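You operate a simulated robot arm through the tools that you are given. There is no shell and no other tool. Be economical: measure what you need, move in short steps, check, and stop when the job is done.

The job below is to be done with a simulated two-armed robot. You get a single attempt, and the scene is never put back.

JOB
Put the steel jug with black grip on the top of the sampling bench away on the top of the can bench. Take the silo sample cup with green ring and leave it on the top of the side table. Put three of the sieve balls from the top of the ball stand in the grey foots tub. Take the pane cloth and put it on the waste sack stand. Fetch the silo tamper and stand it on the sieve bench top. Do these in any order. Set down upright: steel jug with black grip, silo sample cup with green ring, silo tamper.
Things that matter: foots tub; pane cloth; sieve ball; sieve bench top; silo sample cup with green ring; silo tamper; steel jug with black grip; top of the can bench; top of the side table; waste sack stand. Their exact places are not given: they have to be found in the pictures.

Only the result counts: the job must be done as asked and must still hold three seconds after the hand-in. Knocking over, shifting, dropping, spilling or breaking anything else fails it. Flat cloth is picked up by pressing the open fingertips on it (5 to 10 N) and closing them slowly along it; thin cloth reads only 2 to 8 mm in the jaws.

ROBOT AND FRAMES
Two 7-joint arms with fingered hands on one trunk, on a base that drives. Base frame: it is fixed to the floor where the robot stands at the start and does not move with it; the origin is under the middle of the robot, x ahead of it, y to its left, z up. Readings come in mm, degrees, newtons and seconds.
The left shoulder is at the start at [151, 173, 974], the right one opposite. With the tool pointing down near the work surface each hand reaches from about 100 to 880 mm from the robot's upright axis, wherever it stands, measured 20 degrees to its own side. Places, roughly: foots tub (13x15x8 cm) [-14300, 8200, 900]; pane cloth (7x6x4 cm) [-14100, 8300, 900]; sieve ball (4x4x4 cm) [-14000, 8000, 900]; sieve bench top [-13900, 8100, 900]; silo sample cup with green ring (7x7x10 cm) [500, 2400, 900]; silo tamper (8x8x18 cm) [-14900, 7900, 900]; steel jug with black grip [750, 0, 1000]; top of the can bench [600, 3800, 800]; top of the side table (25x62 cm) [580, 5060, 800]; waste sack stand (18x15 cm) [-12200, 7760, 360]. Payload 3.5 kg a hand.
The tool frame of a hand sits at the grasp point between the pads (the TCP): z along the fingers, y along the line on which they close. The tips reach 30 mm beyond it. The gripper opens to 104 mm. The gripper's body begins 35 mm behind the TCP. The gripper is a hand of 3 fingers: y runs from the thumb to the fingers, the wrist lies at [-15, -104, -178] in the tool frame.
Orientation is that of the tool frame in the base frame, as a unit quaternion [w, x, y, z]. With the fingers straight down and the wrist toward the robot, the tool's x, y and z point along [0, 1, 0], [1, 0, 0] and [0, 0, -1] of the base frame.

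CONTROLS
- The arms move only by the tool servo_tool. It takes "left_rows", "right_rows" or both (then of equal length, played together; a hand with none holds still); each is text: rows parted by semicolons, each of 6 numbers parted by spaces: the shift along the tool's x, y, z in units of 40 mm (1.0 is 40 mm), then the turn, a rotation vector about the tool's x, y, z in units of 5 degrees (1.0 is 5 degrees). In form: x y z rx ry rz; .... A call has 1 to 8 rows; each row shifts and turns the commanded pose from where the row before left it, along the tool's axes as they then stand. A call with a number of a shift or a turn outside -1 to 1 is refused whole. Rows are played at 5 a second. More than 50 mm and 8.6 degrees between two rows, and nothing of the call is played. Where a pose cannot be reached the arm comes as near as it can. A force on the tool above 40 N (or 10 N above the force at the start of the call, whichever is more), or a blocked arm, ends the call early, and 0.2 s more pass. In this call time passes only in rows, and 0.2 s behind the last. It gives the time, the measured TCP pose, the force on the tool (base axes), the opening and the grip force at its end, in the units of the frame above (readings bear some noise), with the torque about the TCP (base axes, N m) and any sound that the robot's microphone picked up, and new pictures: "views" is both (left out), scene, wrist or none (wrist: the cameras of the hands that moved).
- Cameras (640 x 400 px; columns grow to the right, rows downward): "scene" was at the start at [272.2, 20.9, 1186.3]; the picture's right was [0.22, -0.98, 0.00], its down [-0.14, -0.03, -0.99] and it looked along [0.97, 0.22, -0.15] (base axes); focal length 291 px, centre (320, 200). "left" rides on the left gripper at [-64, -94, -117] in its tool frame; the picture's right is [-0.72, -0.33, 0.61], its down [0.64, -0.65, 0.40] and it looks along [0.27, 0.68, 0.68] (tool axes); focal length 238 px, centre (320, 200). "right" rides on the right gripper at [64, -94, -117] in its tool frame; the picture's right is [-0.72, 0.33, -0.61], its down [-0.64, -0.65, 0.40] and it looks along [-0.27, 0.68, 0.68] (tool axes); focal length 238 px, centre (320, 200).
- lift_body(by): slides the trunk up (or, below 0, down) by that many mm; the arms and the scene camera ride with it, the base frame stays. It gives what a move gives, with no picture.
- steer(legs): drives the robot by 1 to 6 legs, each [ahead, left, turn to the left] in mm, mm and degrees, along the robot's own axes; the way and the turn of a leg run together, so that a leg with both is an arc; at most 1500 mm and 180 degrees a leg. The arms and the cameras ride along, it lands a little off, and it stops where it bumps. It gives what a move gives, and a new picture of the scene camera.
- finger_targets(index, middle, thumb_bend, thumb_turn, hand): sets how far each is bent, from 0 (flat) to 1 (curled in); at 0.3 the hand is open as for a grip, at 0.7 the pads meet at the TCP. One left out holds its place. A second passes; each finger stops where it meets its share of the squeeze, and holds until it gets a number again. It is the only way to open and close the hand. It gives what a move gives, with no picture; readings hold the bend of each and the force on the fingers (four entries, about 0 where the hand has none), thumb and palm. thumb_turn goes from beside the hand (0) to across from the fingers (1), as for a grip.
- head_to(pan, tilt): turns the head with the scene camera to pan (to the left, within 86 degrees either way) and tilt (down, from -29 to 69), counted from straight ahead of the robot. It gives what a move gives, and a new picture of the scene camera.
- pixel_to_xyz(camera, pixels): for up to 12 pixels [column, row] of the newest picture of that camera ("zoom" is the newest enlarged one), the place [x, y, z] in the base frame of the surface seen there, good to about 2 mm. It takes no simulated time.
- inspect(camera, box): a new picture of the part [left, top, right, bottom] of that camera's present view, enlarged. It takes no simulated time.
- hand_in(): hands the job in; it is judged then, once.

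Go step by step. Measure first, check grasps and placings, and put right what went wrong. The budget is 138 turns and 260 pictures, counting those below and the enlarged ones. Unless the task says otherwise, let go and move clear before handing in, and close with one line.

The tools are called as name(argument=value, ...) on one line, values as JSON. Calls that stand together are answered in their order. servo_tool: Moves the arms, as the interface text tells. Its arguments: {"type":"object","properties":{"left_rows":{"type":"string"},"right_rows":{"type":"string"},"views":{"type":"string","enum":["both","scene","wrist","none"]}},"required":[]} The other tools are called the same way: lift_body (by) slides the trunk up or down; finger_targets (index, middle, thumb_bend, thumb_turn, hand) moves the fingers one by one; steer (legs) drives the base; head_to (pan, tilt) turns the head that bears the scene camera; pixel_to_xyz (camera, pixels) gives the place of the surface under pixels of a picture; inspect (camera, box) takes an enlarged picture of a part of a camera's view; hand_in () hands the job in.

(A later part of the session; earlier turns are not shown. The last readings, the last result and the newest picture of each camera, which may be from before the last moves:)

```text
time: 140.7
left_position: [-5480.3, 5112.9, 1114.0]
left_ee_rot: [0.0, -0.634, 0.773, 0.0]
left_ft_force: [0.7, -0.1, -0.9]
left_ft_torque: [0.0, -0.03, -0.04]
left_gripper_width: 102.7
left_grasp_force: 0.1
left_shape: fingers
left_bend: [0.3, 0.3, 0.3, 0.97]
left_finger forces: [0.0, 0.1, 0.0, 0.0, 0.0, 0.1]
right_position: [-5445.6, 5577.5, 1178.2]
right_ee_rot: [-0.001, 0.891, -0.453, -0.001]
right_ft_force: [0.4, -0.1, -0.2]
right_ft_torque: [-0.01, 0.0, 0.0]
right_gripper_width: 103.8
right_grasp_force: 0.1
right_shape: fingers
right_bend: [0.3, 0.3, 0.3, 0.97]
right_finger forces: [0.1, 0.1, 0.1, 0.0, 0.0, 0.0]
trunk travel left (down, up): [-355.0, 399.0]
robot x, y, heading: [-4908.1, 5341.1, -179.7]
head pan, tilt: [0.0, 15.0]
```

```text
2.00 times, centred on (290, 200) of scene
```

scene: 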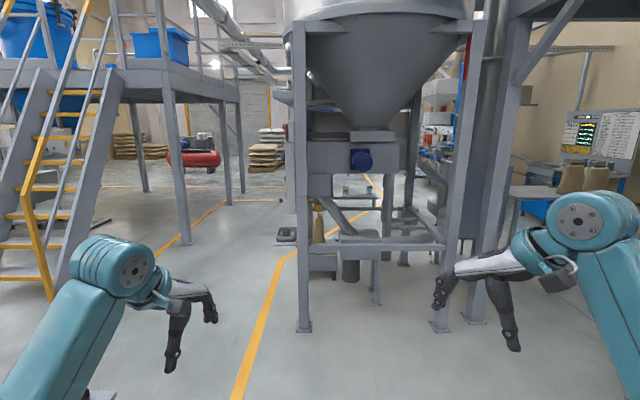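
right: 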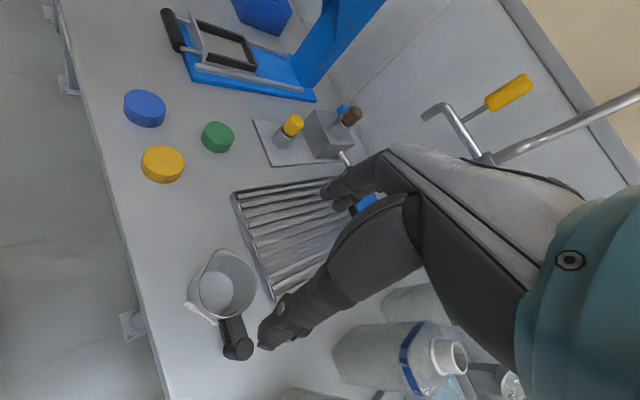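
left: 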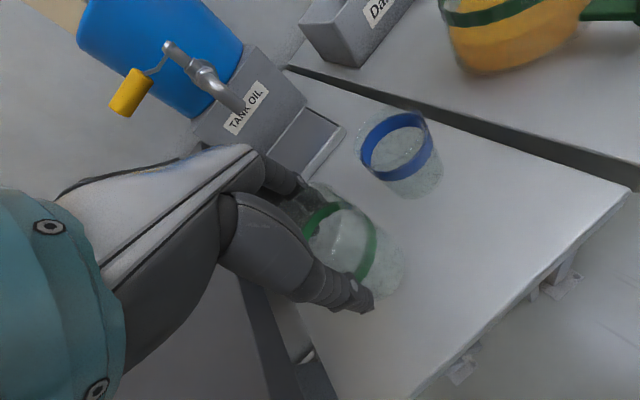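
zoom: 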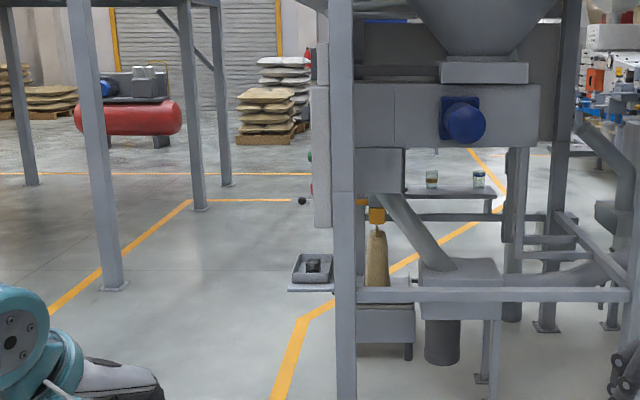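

A small shelf sticks out of the silo frame at y≈5088 (z 670), so I want y≈4400 there. First I check how far the cabinet beside me reaches.

head_to(pan=60, tilt=35)

pixel_to_xyz(camera="scene", pixels=[[500, 150], [450, 200], [550, 250], [400, 100], [300, 200], [600, 200], [350, 300], [450, 100], [500, 320], [580, 130], [250, 250], [200, 150]])

```text
time: 142.0
left_position: [-5480.1, 5113.6, 1114.0]
left_ee_rot: [0.0, -0.634, 0.773, 0.001]
left_ft_force: [0.4, 0.8, 0.4]
left_ft_torque: [0.01, -0.01, 0.0]
left_gripper_width: 102.9
left_grasp_force: 0.1
left_shape: fingers
left_bend: [0.3, 0.3, 0.3, 0.97]
left_finger forces: [0.1, 0.0, 0.0, 0.0, 0.0, 0.0]
right_position: [-5446.2, 5577.8, 1177.0]
right_ee_rot: [-0.002, 0.891, -0.453, 0.0]
right_ft_force: [-0.7, 0.6, 0.2]
right_ft_torque: [-0.02, 0.0, 0.01]
right_gripper_width: 103.2
right_grasp_force: 0.0
right_shape: fingers
right_bend: [0.3, 0.3, 0.3, 0.97]
right_finger forces: [0.0, 0.1, 0.0, 0.0, 0.0, 0.0]
trunk travel left (down, up): [-355.0, 399.0]
robot x, y, heading: [-4907.4, 5340.1, -179.6]
head pan, tilt: [60.0, 35.0]
```

scene: 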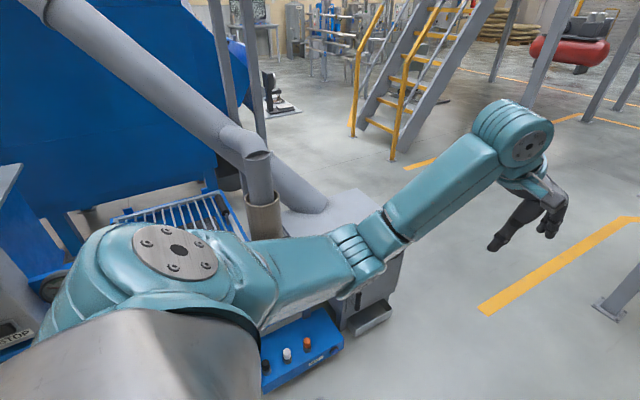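

```text
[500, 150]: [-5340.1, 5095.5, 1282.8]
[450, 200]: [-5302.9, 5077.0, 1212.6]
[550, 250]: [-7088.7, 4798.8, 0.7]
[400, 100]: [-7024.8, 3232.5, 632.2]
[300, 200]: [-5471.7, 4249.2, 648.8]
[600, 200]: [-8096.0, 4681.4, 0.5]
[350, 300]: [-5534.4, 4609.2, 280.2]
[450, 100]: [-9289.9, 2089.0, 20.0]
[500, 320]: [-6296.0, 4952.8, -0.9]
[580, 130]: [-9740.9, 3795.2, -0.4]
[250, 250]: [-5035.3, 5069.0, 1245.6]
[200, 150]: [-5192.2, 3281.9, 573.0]
```

Cabinet ends near x -5750, y 4700. I go ahead to (-6150,5150), strafe to y 4350, then follow the lane ahead.

steer(legs=[[1240, 190, 0], [0, 800, 0], [1450, 0, 0], [1400, 0, 0]])

head_to(pan=-35, tilt=12)

```text
time: 165.7
left_position: [-9569.8, 4056.5, 1113.8]
left_ee_rot: [0.0, -0.638, 0.77, 0.0]
left_ft_force: [0.0, -0.4, 0.8]
left_ft_torque: [0.02, -0.01, 0.02]
left_gripper_width: 103.0
left_grasp_force: 0.1
left_shape: fingers
left_bend: [0.3, 0.3, 0.3, 0.97]
left_finger forces: [0.0, 0.1, 0.1, 0.0, 0.0, 0.1]
right_position: [-9540.3, 4519.7, 1179.1]
right_ee_rot: [-0.002, 0.894, -0.449, 0.0]
right_ft_force: [0.4, -0.3, 0.2]
right_ft_torque: [0.0, 0.01, -0.01]
right_gripper_width: 103.4
right_grasp_force: 0.1
right_shape: fingers
right_bend: [0.3, 0.3, 0.3, 0.97]
right_finger forces: [0.1, 0.0, 0.0, 0.0, 0.0, 0.0]
trunk travel left (down, up): [-355.0, 399.0]
robot x, y, heading: [-8996.9, 4285.1, -179.2]
head pan, tilt: [60.0, 35.0]
```

scene: 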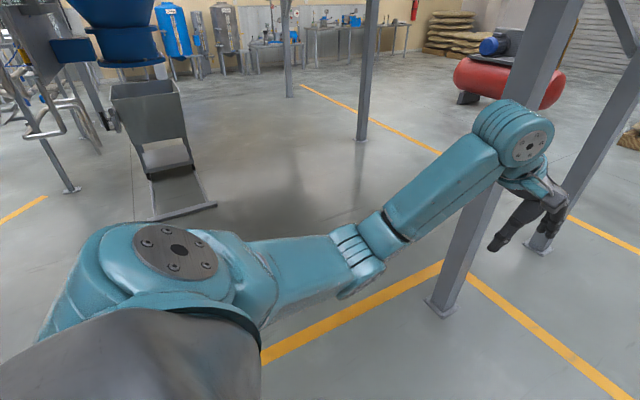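

```text
time: 167.4
left_position: [-9569.3, 4057.0, 1112.0]
left_ee_rot: [0.0, -0.639, 0.769, 0.0]
left_ft_force: [0.3, 0.0, -0.9]
left_ft_torque: [0.02, 0.0, -0.01]
left_gripper_width: 103.1
left_grasp_force: 0.1
left_shape: fingers
left_bend: [0.3, 0.3, 0.3, 0.97]
left_finger forces: [0.0, 0.1, 0.0, 0.1, 0.0, 0.0]
right_position: [-9539.0, 4520.2, 1178.3]
right_ee_rot: [-0.002, 0.893, -0.45, 0.0]
right_ft_force: [0.3, 0.2, -0.7]
right_ft_torque: [-0.02, 0.0, 0.02]
right_gripper_width: 103.2
right_grasp_force: 0.0
right_shape: fingers
right_bend: [0.3, 0.3, 0.3, 0.97]
right_finger forces: [0.1, 0.0, 0.0, 0.1, 0.0, 0.1]
trunk travel left (down, up): [-355.0, 399.0]
robot x, y, heading: [-8994.4, 4291.2, -179.3]
head pan, tilt: [-35.0, 12.0]
```

scene: 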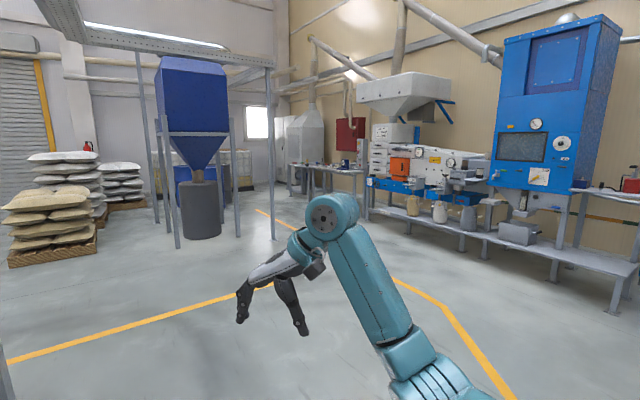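

The far benches are at (325,170) and the bagging machine line at (450,200). I measure where these are.

pixel_to_xyz(camera="scene", pixels=[[330, 170], [300, 165], [360, 170], [415, 205], [440, 213], [468, 218], [275, 240], [365, 222], [200, 237], [258, 212], [400, 218], [490, 235]])

inspect(camera="scene", box=[270, 100, 510, 260])

```text
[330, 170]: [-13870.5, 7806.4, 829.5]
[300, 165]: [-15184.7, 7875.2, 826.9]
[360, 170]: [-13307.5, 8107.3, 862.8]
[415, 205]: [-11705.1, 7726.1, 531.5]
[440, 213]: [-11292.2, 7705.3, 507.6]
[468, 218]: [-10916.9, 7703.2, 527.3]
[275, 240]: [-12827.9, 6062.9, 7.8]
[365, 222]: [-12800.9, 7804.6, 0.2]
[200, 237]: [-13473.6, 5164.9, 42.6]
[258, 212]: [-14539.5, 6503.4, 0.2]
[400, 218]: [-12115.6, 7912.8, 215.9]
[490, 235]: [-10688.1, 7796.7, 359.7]
```

```text
2.50 times, centred on (390, 180) of scene
```

zoom: 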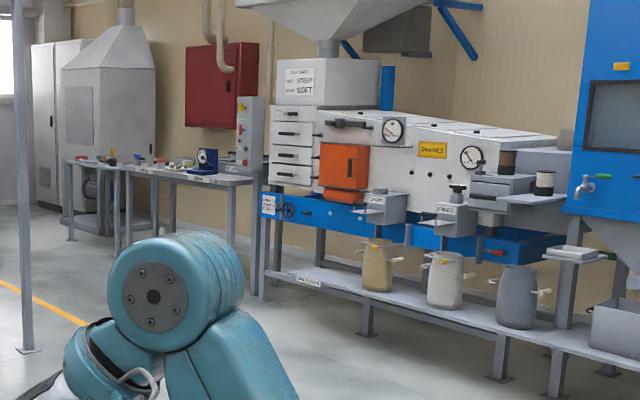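

The sieve bench spans x -13300…-15100 with its front near y 7800; the sack shelf begins at x -12200. I turn to face +y and drive around the post at (-12828,6063) to about (-13544,6690).

steer(legs=[[0, 0, -90.7], [850, 1200, 0], [850, 1200, 0], [700, 700, 0], [0, 1450, 0]])

head_to(pan=0, tilt=25)

```text
time: 197.0
left_position: [-13810.4, 7198.6, 1114.1]
left_ee_rot: [0.0, 0.09, 0.996, 0.0]
left_ft_force: [0.1, 0.7, 1.2]
left_ft_torque: [0.01, 0.0, -0.02]
left_gripper_width: 102.8
left_grasp_force: 0.0
left_shape: fingers
left_bend: [0.3, 0.3, 0.3, 0.97]
left_finger forces: [0.0, 0.0, 0.0, 0.0, 0.0, 0.0]
right_position: [-13345.4, 7174.5, 1178.5]
right_ee_rot: [0.001, -0.317, 0.948, -0.001]
right_ft_force: [0.3, 0.9, -0.3]
right_ft_torque: [0.01, -0.02, -0.02]
right_gripper_width: 103.5
right_grasp_force: 0.0
right_shape: fingers
right_bend: [0.3, 0.3, 0.3, 0.97]
right_finger forces: [0.1, 0.0, 0.0, 0.0, 0.0, 0.1]
trunk travel left (down, up): [-355.0, 399.0]
robot x, y, heading: [-13577.1, 6625.7, 91.1]
head pan, tilt: [-35.0, 12.0]
```

scene: 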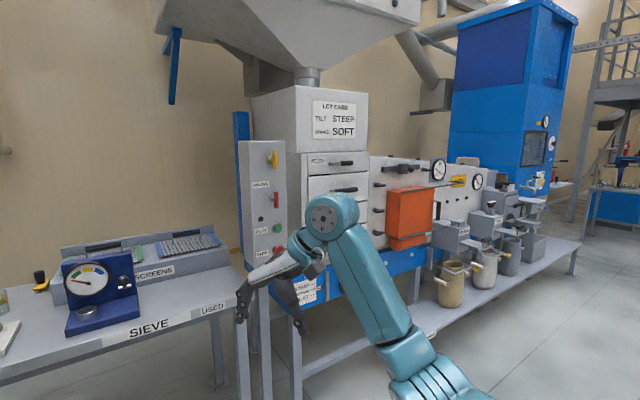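

```text
time: 198.0
left_position: [-13811.0, 7199.6, 1114.2]
left_ee_rot: [0.0, 0.091, 0.996, 0.0]
left_ft_force: [-0.4, 0.3, 0.0]
left_ft_torque: [0.03, -0.01, 0.01]
left_gripper_width: 103.1
left_grasp_force: 0.0
left_shape: fingers
left_bend: [0.3, 0.3, 0.3, 0.97]
left_finger forces: [0.1, 0.0, 0.0, 0.0, 0.1, 0.1]
right_position: [-13345.9, 7172.8, 1177.3]
right_ee_rot: [0.002, -0.318, 0.948, -0.001]
right_ft_force: [-0.1, -0.4, 1.1]
right_ft_torque: [-0.05, 0.01, 0.0]
right_gripper_width: 103.2
right_grasp_force: 0.1
right_shape: fingers
right_bend: [0.3, 0.3, 0.3, 0.97]
right_finger forces: [0.0, 0.1, 0.0, 0.0, 0.1, 0.1]
trunk travel left (down, up): [-355.0, 399.0]
robot x, y, heading: [-13572.4, 6628.7, 91.1]
head pan, tilt: [0.0, 25.0]
```

scene: 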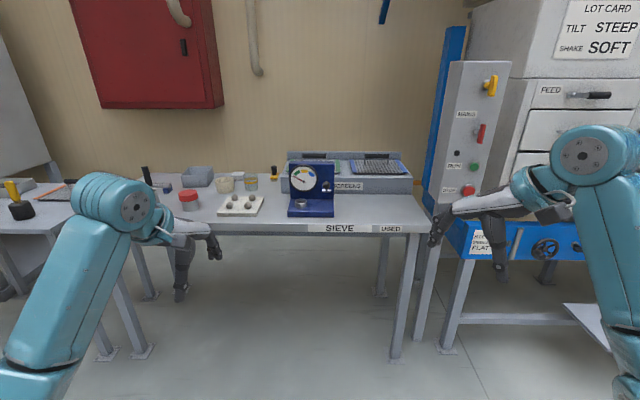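

The sieve bench: the ball tray is at (240,205), a grey tub at (198,176), and jars and other things behind. I enlarge it and measure.

inspect(camera="scene", box=[130, 140, 430, 250])

inspect(camera="scene", box=[0, 150, 160, 250])

pixel_to_xyz(camera="scene", pixels=[[240, 205], [198, 170], [225, 185], [251, 183], [188, 200], [237, 198], [145, 178], [20, 195], [330, 225], [310, 190], [72, 185], [275, 172]])

```text
2.13 times, centred on (280, 195) of scene
```

zoom: 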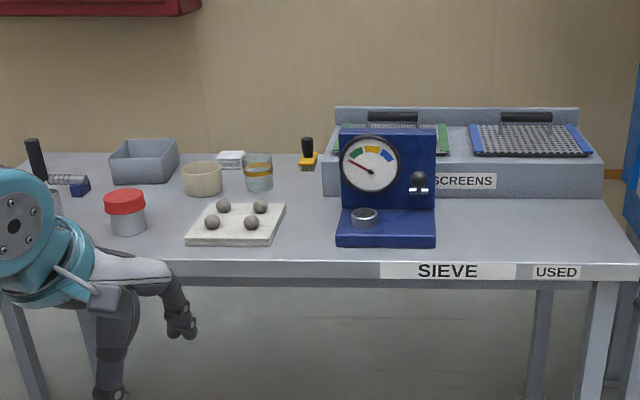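

```text
4.00 times, centred on (80, 200) of scene
```

zoom: 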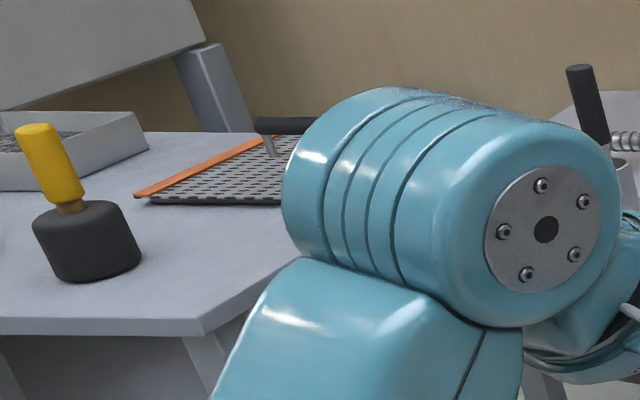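

```text
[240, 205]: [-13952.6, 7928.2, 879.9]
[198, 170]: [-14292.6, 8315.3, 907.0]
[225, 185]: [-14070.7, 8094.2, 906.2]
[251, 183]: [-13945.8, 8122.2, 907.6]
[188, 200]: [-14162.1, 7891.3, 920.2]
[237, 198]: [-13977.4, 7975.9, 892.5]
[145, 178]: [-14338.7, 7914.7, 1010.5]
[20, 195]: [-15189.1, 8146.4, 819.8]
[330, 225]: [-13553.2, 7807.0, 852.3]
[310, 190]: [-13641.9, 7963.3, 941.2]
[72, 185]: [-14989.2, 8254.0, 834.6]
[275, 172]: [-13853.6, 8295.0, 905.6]
```

Everything is found: the ball tray (-13953,7928), tub (~-14290,8250), a white folded cloth at (238,175), and the tamper with yellow grip at (20,195). I raise the trunk 100 and drive up to the bench at about x -14000.

lift_body(by=100)

steer(legs=[[0, 430, -1.1], [880, 0, 0]])

head_to(pan=10, tilt=55)

```text
time: 199.3
left_position: [-13809.4, 7201.1, 1214.2]
left_ee_rot: [0.0, 0.091, 0.996, 0.0]
left_ft_force: [-0.6, 0.0, 0.1]
left_ft_torque: [0.01, 0.01, 0.0]
left_gripper_width: 103.2
left_grasp_force: 0.0
left_shape: fingers
left_bend: [0.3, 0.3, 0.3, 0.97]
left_finger forces: [0.1, 0.1, 0.0, 0.0, 0.0, 0.0]
right_position: [-13345.5, 7173.2, 1278.5]
right_ee_rot: [0.0, -0.317, 0.949, -0.002]
right_ft_force: [-0.1, 0.6, -0.3]
right_ft_torque: [0.01, -0.01, 0.0]
right_gripper_width: 103.3
right_grasp_force: 0.2
right_shape: fingers
right_bend: [0.3, 0.3, 0.3, 0.97]
right_finger forces: [0.0, 0.0, 0.1, 0.1, 0.0, 0.0]
trunk travel left (down, up): [-455.0, 299.0]
robot x, y, heading: [-13574.4, 6630.0, 91.1]
head pan, tilt: [0.0, 25.0]
```

```text
time: 206.2
left_position: [-14234.1, 8079.2, 1213.3]
left_ee_rot: [-0.001, 0.097, 0.995, 0.0]
left_ft_force: [0.0, 0.2, 0.4]
left_ft_torque: [0.01, -0.02, -0.01]
left_gripper_width: 102.4
left_grasp_force: 0.1
left_shape: fingers
left_bend: [0.3, 0.3, 0.3, 0.97]
left_finger forces: [0.1, 0.1, 0.0, 0.0, 0.1, 0.1]
right_position: [-13769.7, 8044.6, 1278.8]
right_ee_rot: [0.001, -0.311, 0.951, -0.001]
right_ft_force: [0.3, -0.5, -0.2]
right_ft_torque: [-0.01, 0.01, 0.0]
right_gripper_width: 103.2
right_grasp_force: 0.1
right_shape: fingers
right_bend: [0.3, 0.3, 0.3, 0.97]
right_finger forces: [0.1, 0.0, 0.0, 0.0, 0.0, 0.1]
trunk travel left (down, up): [-455.0, 299.0]
robot x, y, heading: [-14007.3, 7504.3, 90.3]
head pan, tilt: [0.0, 25.0]
```

scene: 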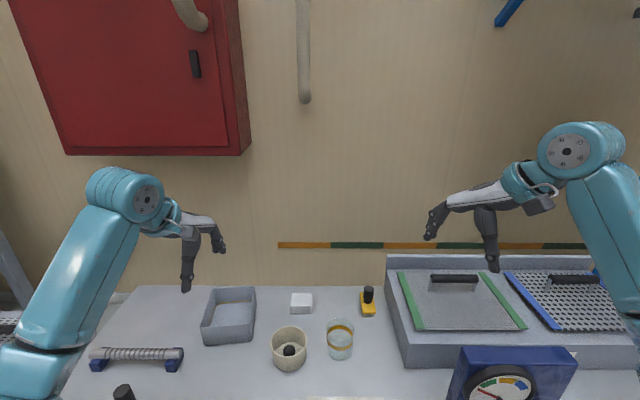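

```text
time: 207.1
left_position: [-14232.7, 8078.4, 1213.8]
left_ee_rot: [-0.001, 0.097, 0.995, 0.0]
left_ft_force: [-0.4, 0.2, 0.5]
left_ft_torque: [-0.02, 0.0, -0.01]
left_gripper_width: 103.0
left_grasp_force: 0.1
left_shape: fingers
left_bend: [0.3, 0.3, 0.3, 0.97]
left_finger forces: [0.0, 0.0, 0.1, 0.0, 0.0, 0.0]
right_position: [-13769.8, 8045.0, 1278.6]
right_ee_rot: [0.001, -0.311, 0.95, 0.0]
right_ft_force: [0.7, 0.2, 0.0]
right_ft_torque: [-0.01, 0.01, 0.02]
right_gripper_width: 103.3
right_grasp_force: 0.0
right_shape: fingers
right_bend: [0.3, 0.3, 0.3, 0.97]
right_finger forces: [0.1, 0.0, 0.0, 0.0, 0.0, 0.0]
trunk travel left (down, up): [-455.0, 299.0]
robot x, y, heading: [-14004.4, 7506.7, 90.3]
head pan, tilt: [10.0, 55.0]
```

scene: 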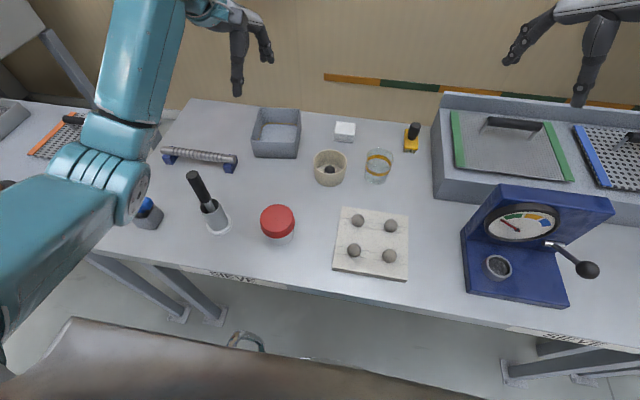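

Clear view. I measure the balls, the tub, the cloth, the tray and the tall black-handled tool nearby.

inspect(camera="scene", box=[310, 110, 430, 290])

pixel_to_xyz(camera="scene", pixels=[[358, 218], [390, 223], [354, 247], [389, 253], [372, 236], [345, 128], [275, 120], [256, 130], [298, 130], [275, 153], [193, 173], [372, 265]])

pixel_to_xyz(camera="scene", pixels=[[358, 226], [354, 255], [337, 125], [354, 125], [344, 139], [273, 145], [100, 200], [130, 205], [277, 210], [330, 155], [280, 270], [300, 170]])

```text
2.22 times, centred on (370, 200) of scene
```

zoom: 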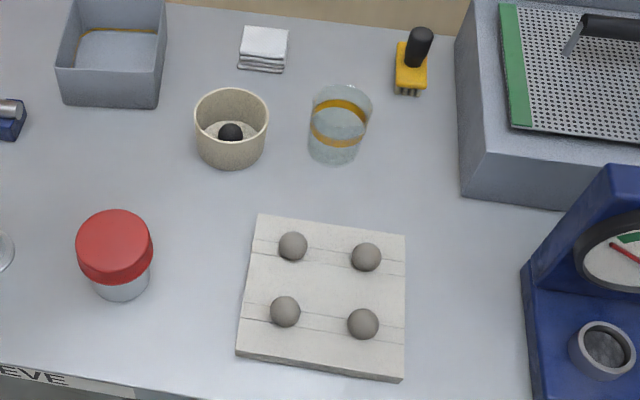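

```text
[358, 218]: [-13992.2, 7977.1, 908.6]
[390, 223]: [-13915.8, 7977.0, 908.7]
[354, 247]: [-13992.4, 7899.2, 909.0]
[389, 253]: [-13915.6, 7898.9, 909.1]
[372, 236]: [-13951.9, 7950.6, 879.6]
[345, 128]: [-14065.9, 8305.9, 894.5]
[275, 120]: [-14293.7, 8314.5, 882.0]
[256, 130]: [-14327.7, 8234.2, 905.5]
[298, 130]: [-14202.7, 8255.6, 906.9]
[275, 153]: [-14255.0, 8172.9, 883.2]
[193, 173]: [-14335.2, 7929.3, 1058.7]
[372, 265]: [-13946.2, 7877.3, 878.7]
```

```text
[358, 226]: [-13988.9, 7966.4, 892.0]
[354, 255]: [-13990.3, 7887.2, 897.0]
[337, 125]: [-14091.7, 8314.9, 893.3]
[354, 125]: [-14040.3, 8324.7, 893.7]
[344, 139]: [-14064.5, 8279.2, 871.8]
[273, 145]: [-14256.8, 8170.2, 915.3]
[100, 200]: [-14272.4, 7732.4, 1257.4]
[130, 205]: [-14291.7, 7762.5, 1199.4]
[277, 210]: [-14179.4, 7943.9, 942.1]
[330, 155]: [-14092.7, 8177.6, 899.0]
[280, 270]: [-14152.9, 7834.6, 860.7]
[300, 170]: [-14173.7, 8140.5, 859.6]
```

The balls lie at about x -13991/-13916, y 7983/7905, with centre z≈893. The tub centre is (-14265,8240) with rim z 915. I pre-close the left hand halfway (neighbours are only 76 mm apart) and move over the far-left ball.

finger_targets(hand="left", index=0.48, middle=0.48, thumb_bend=0.48)

servo_tool(left_rows="-0.913 -0.166 0.76 0 0 0;-0.913 -0.166 0.76 0 0 0;-0.913 -0.166 0.76 0 0 0;-0.913 -0.166 0.76 0 0 0;-0.913 -0.166 0.76 0 0 0;-0.913 -0.166 0.76 0 0 0;-0.913 -0.166 0.76 0 0 0", views="both")

inspect(camera="left", box=[240, 150, 480, 390])

```text
time: 208.1
left_position: [-14232.8, 8078.2, 1213.6]
left_ee_rot: [0.001, 0.098, 0.995, 0.0]
left_ft_force: [0.6, -0.9, -0.3]
left_ft_torque: [0.04, 0.0, 0.01]
left_gripper_width: 57.9
left_grasp_force: 0.1
left_shape: fingers
left_bend: [0.48, 0.48, 0.48, 0.97]
left_finger forces: [0.1, 0.0, 0.0, 0.0, 0.0, 0.0]
right_position: [-13770.3, 8044.4, 1279.0]
right_ee_rot: [0.001, -0.31, 0.951, -0.001]
right_ft_force: [-0.2, 0.3, -0.2]
right_ft_torque: [0.03, -0.03, -0.01]
right_gripper_width: 103.4
right_grasp_force: 0.1
right_shape: fingers
right_bend: [0.3, 0.3, 0.3, 0.97]
right_finger forces: [0.0, 0.1, 0.0, 0.0, 0.0, 0.0]
trunk travel left (down, up): [-455.0, 299.0]
robot x, y, heading: [-14004.1, 7505.7, 90.4]
head pan, tilt: [10.0, 55.0]
```

```text
time: 209.7
left_position: [-13991.5, 7983.5, 999.9]
left_ee_rot: [0.0, 0.097, 0.995, 0.0]
left_ft_force: [0.1, -0.6, -0.6]
left_ft_torque: [0.03, -0.01, 0.03]
left_gripper_width: 57.8
left_grasp_force: 0.1
left_shape: fingers
left_bend: [0.48, 0.48, 0.48, 0.97]
left_finger forces: [0.1, 0.0, 0.0, 0.0, 0.0, 0.1]
right_position: [-13768.6, 8043.2, 1278.7]
right_ee_rot: [0.0, -0.311, 0.951, -0.001]
right_ft_force: [-0.6, -0.6, 0.0]
right_ft_torque: [-0.01, 0.03, 0.0]
right_gripper_width: 103.6
right_grasp_force: 0.0
right_shape: fingers
right_bend: [0.3, 0.3, 0.3, 0.97]
right_finger forces: [0.0, 0.0, 0.1, 0.0, 0.0, 0.0]
trunk travel left (down, up): [-455.0, 299.0]
robot x, y, heading: [-14003.6, 7503.1, 90.4]
head pan, tilt: [10.0, 55.0]
```

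scene: 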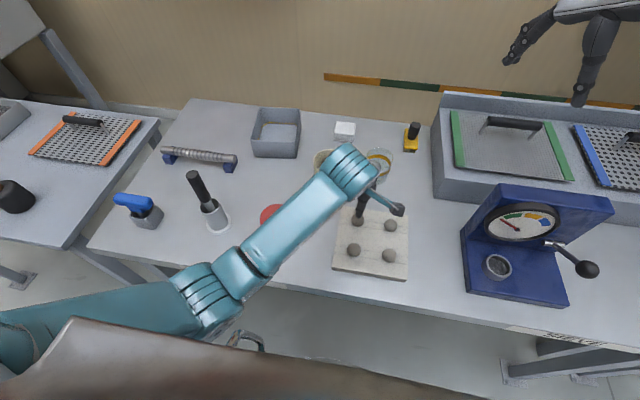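
left: 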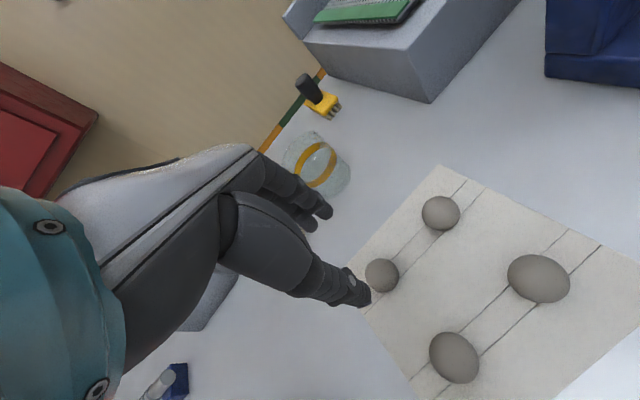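

```text
1.67 times, centred on (360, 270) of left
```

zoom: 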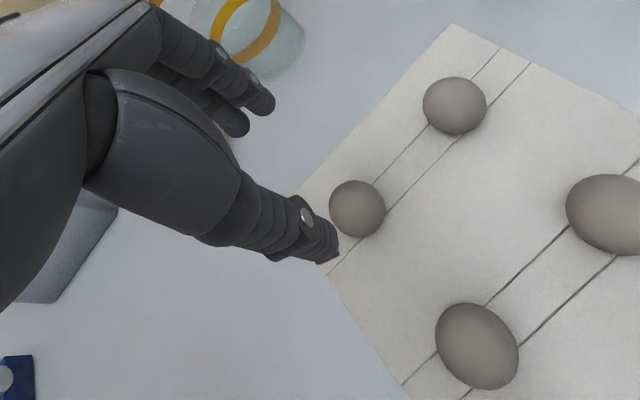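

The target ball appears at (381,275) in the wrist view, exactly on the tool axis. I refine with a measurement, then descend.

pixel_to_xyz(camera="left", pixels=[[381, 275], [366, 275], [397, 275], [381, 260], [381, 290], [440, 213], [453, 357], [538, 278], [355, 290], [323, 210]])

servo_tool(left_rows="0 0 0.7 0 0 0;0 0 0.7 0 0 0;0 0 0.5 0 0 0", views="wrist")

inspect(camera="left", box=[240, 150, 440, 350])

```text
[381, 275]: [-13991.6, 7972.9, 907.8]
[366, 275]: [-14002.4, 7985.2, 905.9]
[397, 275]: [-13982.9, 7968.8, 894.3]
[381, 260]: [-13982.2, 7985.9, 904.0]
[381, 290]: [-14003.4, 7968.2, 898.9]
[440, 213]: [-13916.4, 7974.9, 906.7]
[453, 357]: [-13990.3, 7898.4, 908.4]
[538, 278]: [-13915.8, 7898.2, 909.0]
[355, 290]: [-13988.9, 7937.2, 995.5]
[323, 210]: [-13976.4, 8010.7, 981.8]
```

```text
time: 210.5
left_position: [-13991.8, 7983.8, 923.6]
left_ee_rot: [0.0, 0.098, 0.995, 0.0]
left_ft_force: [0.1, 0.7, -0.3]
left_ft_torque: [0.03, 0.0, 0.01]
left_gripper_width: 57.7
left_grasp_force: 0.0
left_shape: fingers
left_bend: [0.48, 0.48, 0.48, 0.97]
left_finger forces: [0.0, 0.0, 0.0, 0.0, 0.0, 0.0]
right_position: [-13769.0, 8043.7, 1277.4]
right_ee_rot: [0.001, -0.31, 0.951, -0.001]
right_ft_force: [0.2, -0.1, 0.0]
right_ft_torque: [0.0, 0.03, 0.02]
right_gripper_width: 103.5
right_grasp_force: 0.1
right_shape: fingers
right_bend: [0.3, 0.3, 0.3, 0.97]
right_finger forces: [0.1, 0.0, 0.0, 0.0, 0.1, 0.0]
trunk travel left (down, up): [-455.0, 299.0]
robot x, y, heading: [-14003.6, 7503.7, 90.5]
head pan, tilt: [10.0, 55.0]
```

left: 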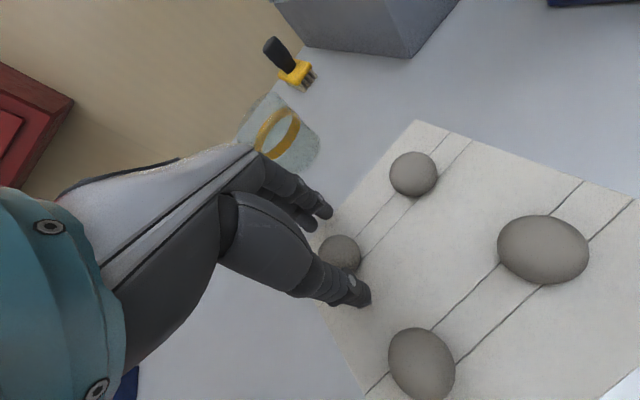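

```text
2.00 times, centred on (340, 250) of left
```

zoom: 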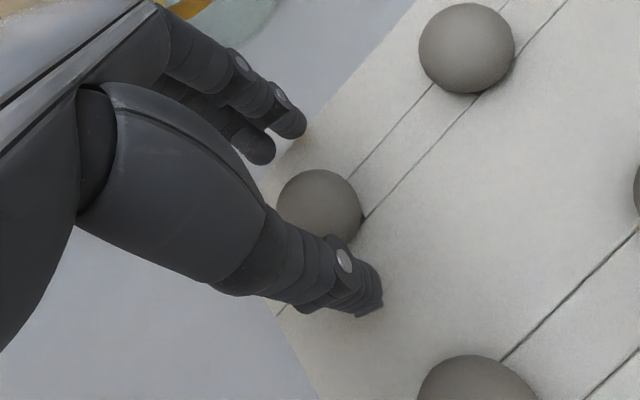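

The ball sits between the fingertips. I lower a further 10 mm, then close.

servo_tool(left_rows="0 0 0.15 0 0 0;0 0 0.13 0 0 0", views="none")

finger_targets(hand="left", index=0.68, middle=0.68, thumb_bend=0.68)

inspect(camera="left", box=[240, 150, 440, 350])

```text
time: 211.1
left_position: [-13991.6, 7984.1, 914.6]
left_ee_rot: [0.0, 0.097, 0.995, 0.002]
left_ft_force: [-0.7, -0.2, 5.7]
left_ft_torque: [0.2, 0.02, 0.02]
left_gripper_width: 57.7
left_grasp_force: 2.2
left_shape: fingers
left_bend: [0.48, 0.48, 0.48, 0.97]
left_finger forces: [0.0, 4.7, 0.0, 0.0, 0.1, 0.0]
right_position: [-13769.3, 8045.3, 1278.5]
right_ee_rot: [0.002, -0.311, 0.951, -0.001]
right_ft_force: [0.1, 0.3, -0.8]
right_ft_torque: [-0.02, 0.01, 0.0]
right_gripper_width: 103.3
right_grasp_force: 0.1
right_shape: fingers
right_bend: [0.3, 0.3, 0.3, 0.97]
right_finger forces: [0.1, 0.0, 0.0, 0.0, 0.0, 0.1]
trunk travel left (down, up): [-455.0, 299.0]
robot x, y, heading: [-14003.7, 7501.9, 90.6]
head pan, tilt: [10.0, 55.0]
```

```text
time: 212.1
left_position: [-13991.6, 7983.2, 913.9]
left_ee_rot: [0.0, 0.098, 0.995, 0.0]
left_ft_force: [0.4, 0.4, 2.1]
left_ft_torque: [0.09, 0.03, -0.03]
left_gripper_width: 22.4
left_grasp_force: 8.6
left_shape: fingers
left_bend: [0.63, 0.64, 0.61, 0.96]
left_finger forces: [3.5, 5.9, 0.0, 0.1, 7.4, 0.1]
right_position: [-13769.4, 8044.5, 1277.3]
right_ee_rot: [0.001, -0.31, 0.951, 0.0]
right_ft_force: [-0.1, 0.5, 0.8]
right_ft_torque: [0.02, -0.02, -0.02]
right_gripper_width: 103.3
right_grasp_force: 0.0
right_shape: fingers
right_bend: [0.3, 0.3, 0.3, 0.97]
right_finger forces: [0.0, 0.1, 0.1, 0.0, 0.0, 0.0]
trunk travel left (down, up): [-455.0, 299.0]
robot x, y, heading: [-14007.7, 7504.1, 90.7]
head pan, tilt: [10.0, 55.0]
```

```text
2.00 times, centred on (340, 250) of left
```

zoom: 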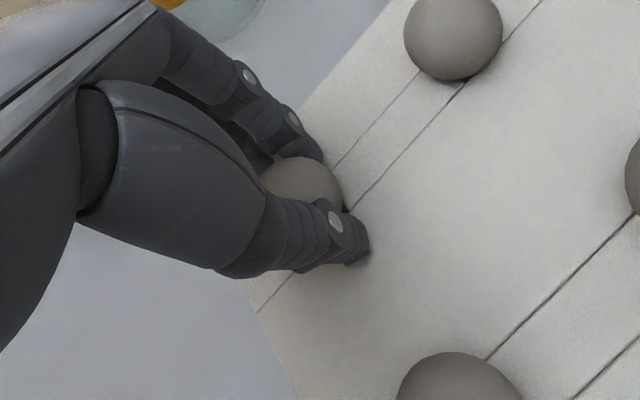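

The ball is held (8.6 N). I firm up the squeeze slightly and lift.

finger_targets(hand="left", index=0.74, middle=0.74, thumb_bend=0.74)

servo_tool(left_rows="0 0 -0.3 0 0 0;0 0 -0.6 0 0 0;0 0 -0.9 0 0 0;0 0 -0.9 0 0 0", views="wrist")

```text
time: 213.1
left_position: [-13992.5, 7982.8, 913.4]
left_ee_rot: [0.0, 0.098, 0.995, 0.0]
left_ft_force: [-0.3, 0.2, 0.6]
left_ft_torque: [-0.01, 0.04, 0.04]
left_gripper_width: 20.9
left_grasp_force: 18.0
left_shape: fingers
left_bend: [0.72, 0.72, 0.61, 0.95]
left_finger forces: [9.2, 9.1, 0.0, 0.0, 17.1, 0.0]
right_position: [-13769.6, 8043.8, 1278.7]
right_ee_rot: [0.001, -0.31, 0.951, -0.001]
right_ft_force: [-0.1, 0.1, 0.1]
right_ft_torque: [-0.02, -0.01, -0.01]
right_gripper_width: 103.3
right_grasp_force: 0.1
right_shape: fingers
right_bend: [0.3, 0.3, 0.3, 0.97]
right_finger forces: [0.0, 0.1, 0.0, 0.1, 0.1, 0.1]
trunk travel left (down, up): [-455.0, 299.0]
robot x, y, heading: [-14004.6, 7505.0, 90.4]
head pan, tilt: [10.0, 55.0]
```

```text
time: 214.1
left_position: [-14013.4, 7987.3, 1010.4]
left_ee_rot: [-0.022, 0.091, 0.996, -0.002]
left_ft_force: [0.4, -0.4, 0.4]
left_ft_torque: [0.0, -0.03, 0.0]
left_gripper_width: 20.5
left_grasp_force: 18.1
left_shape: fingers
left_bend: [0.72, 0.72, 0.61, 0.95]
left_finger forces: [9.3, 9.2, 0.0, 0.0, 17.1, 0.0]
right_position: [-13769.0, 8045.2, 1279.3]
right_ee_rot: [0.001, -0.31, 0.951, 0.0]
right_ft_force: [0.0, -0.4, 0.2]
right_ft_torque: [-0.03, 0.01, 0.0]
right_gripper_width: 103.5
right_grasp_force: 0.0
right_shape: fingers
right_bend: [0.3, 0.3, 0.3, 0.97]
right_finger forces: [0.0, 0.0, 0.1, 0.0, 0.0, 0.0]
trunk travel left (down, up): [-455.0, 299.0]
robot x, y, heading: [-14003.9, 7503.5, 90.7]
head pan, tilt: [10.0, 55.0]
```

left: 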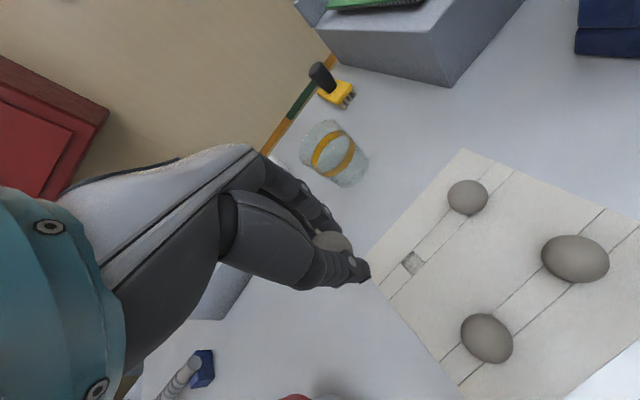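

The ball is in the grasp (333,242). I carry it over the tub.

servo_tool(left_rows="0.917 0.636 -0.2 0 0 0;0.917 0.636 -0.1 0 0 0;0.917 0.636 0 0 0 0;0.917 0.636 0 0 0 0;0.917 0.636 0 0 0 0;0.917 0.636 0 0 0 0;0.917 0.636 0 0 0 0;0.917 0.636 0 0 0 0", views="both")

```text
time: 215.9
left_position: [-14232.4, 8198.6, 1038.3]
left_ee_rot: [0.001, 0.098, 0.995, 0.001]
left_ft_force: [0.2, 0.6, -0.9]
left_ft_torque: [0.02, -0.05, -0.01]
left_gripper_width: 20.4
left_grasp_force: 17.1
left_shape: fingers
left_bend: [0.72, 0.72, 0.61, 0.95]
left_finger forces: [9.4, 9.1, 0.0, 0.1, 16.6, 0.0]
left hand out of reach, approached as far as the arm can: row 7, 8
right_position: [-13770.5, 8042.3, 1278.7]
right_ee_rot: [0.002, -0.311, 0.951, -0.002]
right_ft_force: [-0.1, 0.7, 0.0]
right_ft_torque: [-0.02, 0.0, -0.01]
right_gripper_width: 103.3
right_grasp_force: 0.0
right_shape: fingers
right_bend: [0.3, 0.3, 0.3, 0.97]
right_finger forces: [0.0, 0.0, 0.1, 0.0, 0.1, 0.1]
trunk travel left (down, up): [-455.0, 299.0]
robot x, y, heading: [-14004.6, 7503.9, 90.3]
head pan, tilt: [10.0, 55.0]
```

scene: 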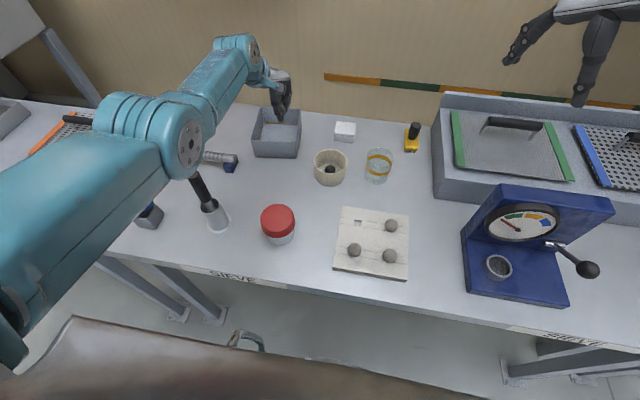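
left: 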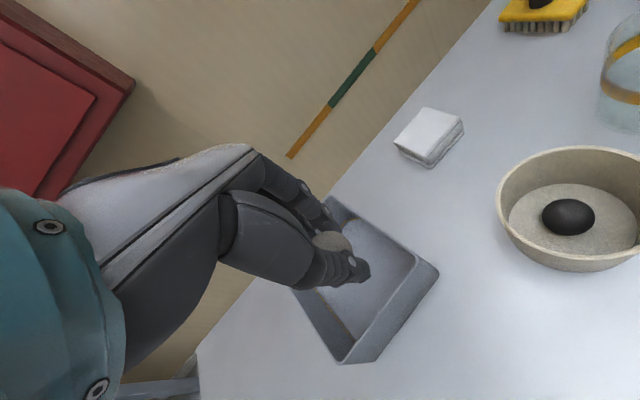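

At the reach limit 45 mm short of the tub's centre. I check the elbow's clearance above the black-handled tool before driving 40 mm closer.

pixel_to_xyz(camera="scene", pixels=[[190, 160], [180, 175], [160, 180], [140, 195], [190, 140], [195, 178], [100, 230], [215, 215]])

pixel_to_xyz(camera="left", pixels=[[420, 265], [345, 360], [340, 205], [390, 310], [365, 240], [400, 240]])

```text
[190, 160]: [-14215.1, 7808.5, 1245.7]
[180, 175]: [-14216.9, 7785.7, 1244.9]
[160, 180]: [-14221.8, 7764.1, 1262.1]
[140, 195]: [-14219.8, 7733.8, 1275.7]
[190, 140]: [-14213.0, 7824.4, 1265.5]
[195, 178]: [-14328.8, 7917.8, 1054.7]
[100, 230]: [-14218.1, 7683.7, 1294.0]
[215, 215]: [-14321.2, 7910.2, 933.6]
```

```text
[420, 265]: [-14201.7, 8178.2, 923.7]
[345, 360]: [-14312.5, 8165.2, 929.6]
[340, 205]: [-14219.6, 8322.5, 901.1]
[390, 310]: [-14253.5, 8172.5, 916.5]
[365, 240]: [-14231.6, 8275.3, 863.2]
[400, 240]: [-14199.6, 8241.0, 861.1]
```

The elbow is 190 mm above the tool, fine. I drive 40 ahead and 30 left and lower the trunk 60, so the hand comes over the tub centre.

steer(legs=[[42, 32, 0]])

lift_body(by=-70)

inspect(camera="left", box=[200, 140, 480, 390])

```text
time: 216.9
left_position: [-14264.4, 8238.6, 1037.7]
left_ee_rot: [0.001, 0.098, 0.995, 0.001]
left_ft_force: [-0.1, 0.9, -0.2]
left_ft_torque: [-0.02, 0.01, -0.04]
left_gripper_width: 20.0
left_grasp_force: 17.7
left_shape: fingers
left_bend: [0.72, 0.72, 0.61, 0.95]
left_finger forces: [9.4, 9.1, 0.0, 0.0, 16.6, 0.0]
right_position: [-13803.1, 8086.6, 1277.5]
right_ee_rot: [0.001, -0.311, 0.951, -0.001]
right_ft_force: [-0.2, 0.4, -0.4]
right_ft_torque: [-0.05, -0.02, 0.03]
right_gripper_width: 103.4
right_grasp_force: 0.1
right_shape: fingers
right_bend: [0.3, 0.3, 0.3, 0.97]
right_finger forces: [0.1, 0.0, 0.0, 0.1, 0.0, 0.1]
trunk travel left (down, up): [-455.0, 299.0]
robot x, y, heading: [-14039.4, 7542.0, 90.5]
head pan, tilt: [10.0, 55.0]
```

scene: 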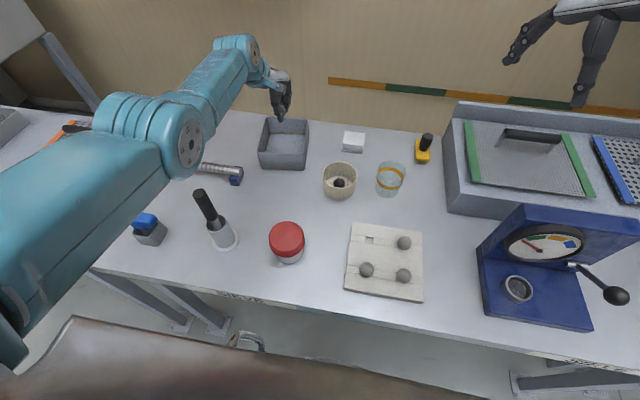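

```text
time: 217.9
left_position: [-14262.7, 8238.9, 968.9]
left_ee_rot: [0.0, 0.098, 0.995, 0.001]
left_ft_force: [-0.4, 0.3, -0.7]
left_ft_torque: [0.02, 0.02, 0.03]
left_gripper_width: 20.3
left_grasp_force: 17.4
left_shape: fingers
left_bend: [0.72, 0.72, 0.61, 0.95]
left_finger forces: [9.5, 9.1, 0.0, 0.1, 16.5, 0.0]
right_position: [-13802.2, 8085.3, 1209.1]
right_ee_rot: [0.001, -0.311, 0.95, -0.001]
right_ft_force: [0.4, 0.5, 0.1]
right_ft_torque: [0.01, 0.02, 0.02]
right_gripper_width: 103.5
right_grasp_force: 0.0
right_shape: fingers
right_bend: [0.3, 0.3, 0.3, 0.97]
right_finger forces: [0.1, 0.0, 0.0, 0.0, 0.0, 0.1]
trunk travel left (down, up): [-385.0, 369.0]
robot x, y, heading: [-14035.8, 7546.2, 90.5]
head pan, tilt: [10.0, 55.0]
```

```text
1.60 times, centred on (340, 265) of left
```

zoom: 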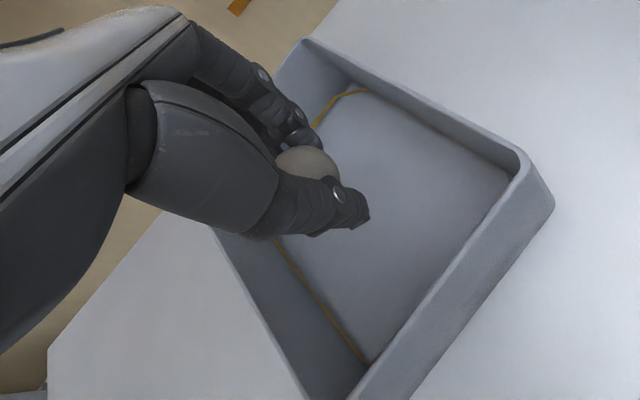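

The ball is right above the tub's middle. I lower 45 mm into it and let go.

servo_tool(left_rows="0 0 0.6 0 0 0;0 0 0.55 0 0 0", views="none")

finger_targets(hand="left", index=0.48, middle=0.48, thumb_bend=0.48)

servo_tool(left_rows="0 0 -0.5 0 0 0;0 0 -0.7 0 0 0;0 0 -0.8 0 0 0;0 0 -0.6 0 0 0", views="wrist")

```text
time: 218.6
left_position: [-14262.9, 8236.7, 922.0]
left_ee_rot: [0.0, 0.098, 0.995, -0.001]
left_ft_force: [-1.3, -0.1, -0.5]
left_ft_torque: [0.0, 0.01, 0.03]
left_gripper_width: 20.2
left_grasp_force: 17.6
left_shape: fingers
left_bend: [0.72, 0.72, 0.61, 0.95]
left_finger forces: [9.3, 9.2, 0.0, 0.0, 16.4, 0.0]
right_position: [-13802.7, 8085.6, 1208.6]
right_ee_rot: [0.001, -0.311, 0.95, -0.001]
right_ft_force: [-0.2, 1.1, 0.2]
right_ft_torque: [-0.01, -0.03, -0.02]
right_gripper_width: 103.2
right_grasp_force: 0.1
right_shape: fingers
right_bend: [0.3, 0.3, 0.3, 0.97]
right_finger forces: [0.0, 0.0, 0.0, 0.0, 0.1, 0.0]
trunk travel left (down, up): [-385.0, 369.0]
robot x, y, heading: [-14038.9, 7540.5, 90.3]
head pan, tilt: [10.0, 55.0]
```

```text
time: 219.6
left_position: [-14262.7, 8237.2, 922.3]
left_ee_rot: [0.0, 0.098, 0.995, 0.0]
left_ft_force: [0.2, 0.3, -0.1]
left_ft_torque: [0.01, -0.01, 0.02]
left_gripper_width: 56.9
left_grasp_force: 0.1
left_shape: fingers
left_bend: [0.48, 0.48, 0.48, 0.97]
left_finger forces: [0.0, 0.0, 0.0, 0.0, 0.0, 0.0]
right_position: [-13801.6, 8085.9, 1207.8]
right_ee_rot: [0.001, -0.31, 0.951, 0.0]
right_ft_force: [0.3, 0.0, 0.0]
right_ft_torque: [0.03, 0.01, -0.02]
right_gripper_width: 103.5
right_grasp_force: 0.2
right_shape: fingers
right_bend: [0.3, 0.3, 0.3, 0.97]
right_finger forces: [0.1, 0.0, 0.0, 0.0, 0.0, 0.0]
trunk travel left (down, up): [-385.0, 369.0]
robot x, y, heading: [-14035.2, 7545.3, 90.2]
head pan, tilt: [10.0, 55.0]
```

```text
time: 220.6
left_position: [-14263.1, 8237.7, 1026.8]
left_ee_rot: [0.0, 0.097, 0.995, 0.0]
left_ft_force: [-0.3, 0.6, 0.1]
left_ft_torque: [0.02, -0.02, 0.01]
left_gripper_width: 56.9
left_grasp_force: 0.2
left_shape: fingers
left_bend: [0.48, 0.48, 0.48, 0.97]
left_finger forces: [0.0, 0.1, 0.1, 0.1, 0.0, 0.0]
right_position: [-13801.5, 8084.8, 1207.6]
right_ee_rot: [0.001, -0.311, 0.95, -0.001]
right_ft_force: [0.8, 0.1, -0.1]
right_ft_torque: [0.01, -0.02, -0.01]
right_gripper_width: 103.1
right_grasp_force: 0.0
right_shape: fingers
right_bend: [0.3, 0.3, 0.3, 0.97]
right_finger forces: [0.1, 0.1, 0.0, 0.1, 0.1, 0.0]
trunk travel left (down, up): [-385.0, 369.0]
robot x, y, heading: [-14036.0, 7544.0, 90.5]
head pan, tilt: [10.0, 55.0]
```

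left: 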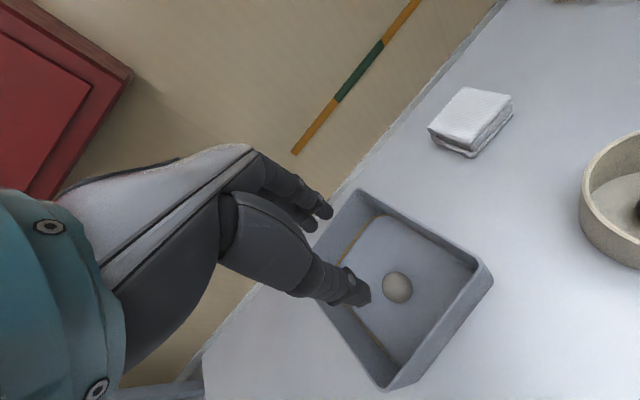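

The first ball lies in the tub at (397,288). I go back for the near-left ball at (-13991,7905).

servo_tool(left_rows="-0.828 -0.685 0 0 0 0;-0.828 -0.685 0 0 0 0;-0.828 -0.685 0 0 0 0;-0.828 -0.685 0 0 0 0;-0.828 -0.685 0 0 0 0;-0.828 -0.685 0 0 0 0;-0.828 -0.685 0 0 0 0;-0.828 -0.685 0 0 0 0", views="none")

servo_tool(left_rows="-0.828 -0.685 0.3 0 0 0;-0.828 -0.685 0.3 0 0 0", views="both")

```text
time: 222.3
left_position: [-14053.1, 7978.1, 1030.3]
left_ee_rot: [-0.006, 0.092, 0.996, 0.008]
left_ft_force: [0.9, 0.6, -0.6]
left_ft_torque: [-0.01, 0.03, -0.03]
left_gripper_width: 57.0
left_grasp_force: 0.0
left_shape: fingers
left_bend: [0.48, 0.48, 0.48, 0.97]
left_finger forces: [0.0, 0.0, 0.0, 0.2, 0.1, 0.0]
right_position: [-13801.5, 8085.6, 1209.1]
right_ee_rot: [0.001, -0.311, 0.95, -0.001]
right_ft_force: [-0.4, 0.4, 0.1]
right_ft_torque: [-0.01, 0.0, 0.0]
right_gripper_width: 103.5
right_grasp_force: 0.1
right_shape: fingers
right_bend: [0.3, 0.3, 0.3, 0.97]
right_finger forces: [0.2, 0.0, 0.0, 0.0, 0.0, 0.0]
trunk travel left (down, up): [-385.0, 369.0]
robot x, y, heading: [-14037.4, 7546.2, 90.4]
head pan, tilt: [10.0, 55.0]
```

```text
time: 222.9
left_position: [-14032.0, 7977.2, 1063.0]
left_ee_rot: [-0.049, 0.078, 0.99, 0.105]
left_ft_force: [-0.3, 0.4, 0.1]
left_ft_torque: [0.02, 0.02, -0.01]
left_gripper_width: 56.7
left_grasp_force: 0.2
left_shape: fingers
left_bend: [0.48, 0.48, 0.48, 0.97]
left_finger forces: [0.0, 0.0, 0.1, 0.1, 0.1, 0.1]
right_position: [-13803.0, 8086.4, 1208.4]
right_ee_rot: [0.001, -0.311, 0.951, -0.001]
right_ft_force: [-0.2, -0.3, -0.3]
right_ft_torque: [-0.02, 0.02, 0.0]
right_gripper_width: 103.2
right_grasp_force: 0.1
right_shape: fingers
right_bend: [0.3, 0.3, 0.3, 0.97]
right_finger forces: [0.0, 0.0, 0.1, 0.0, 0.0, 0.0]
trunk travel left (down, up): [-385.0, 369.0]
robot x, y, heading: [-14036.1, 7543.0, 90.4]
head pan, tilt: [10.0, 55.0]
stopped in row 2 (left hand): the arm was blocked; the commanded pose is now the measured one
```

scene: 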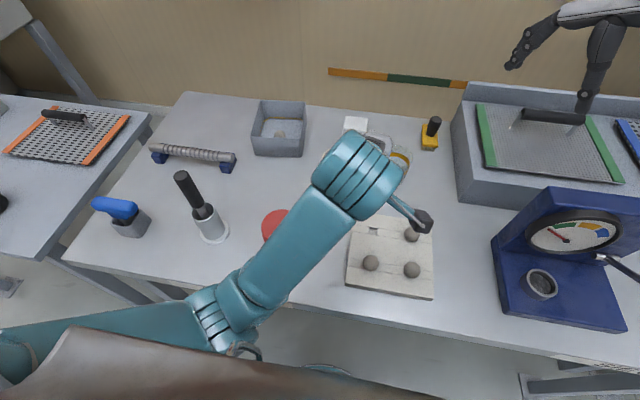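
left: 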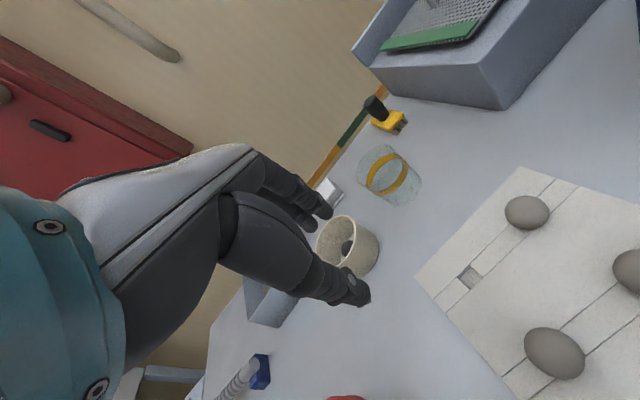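

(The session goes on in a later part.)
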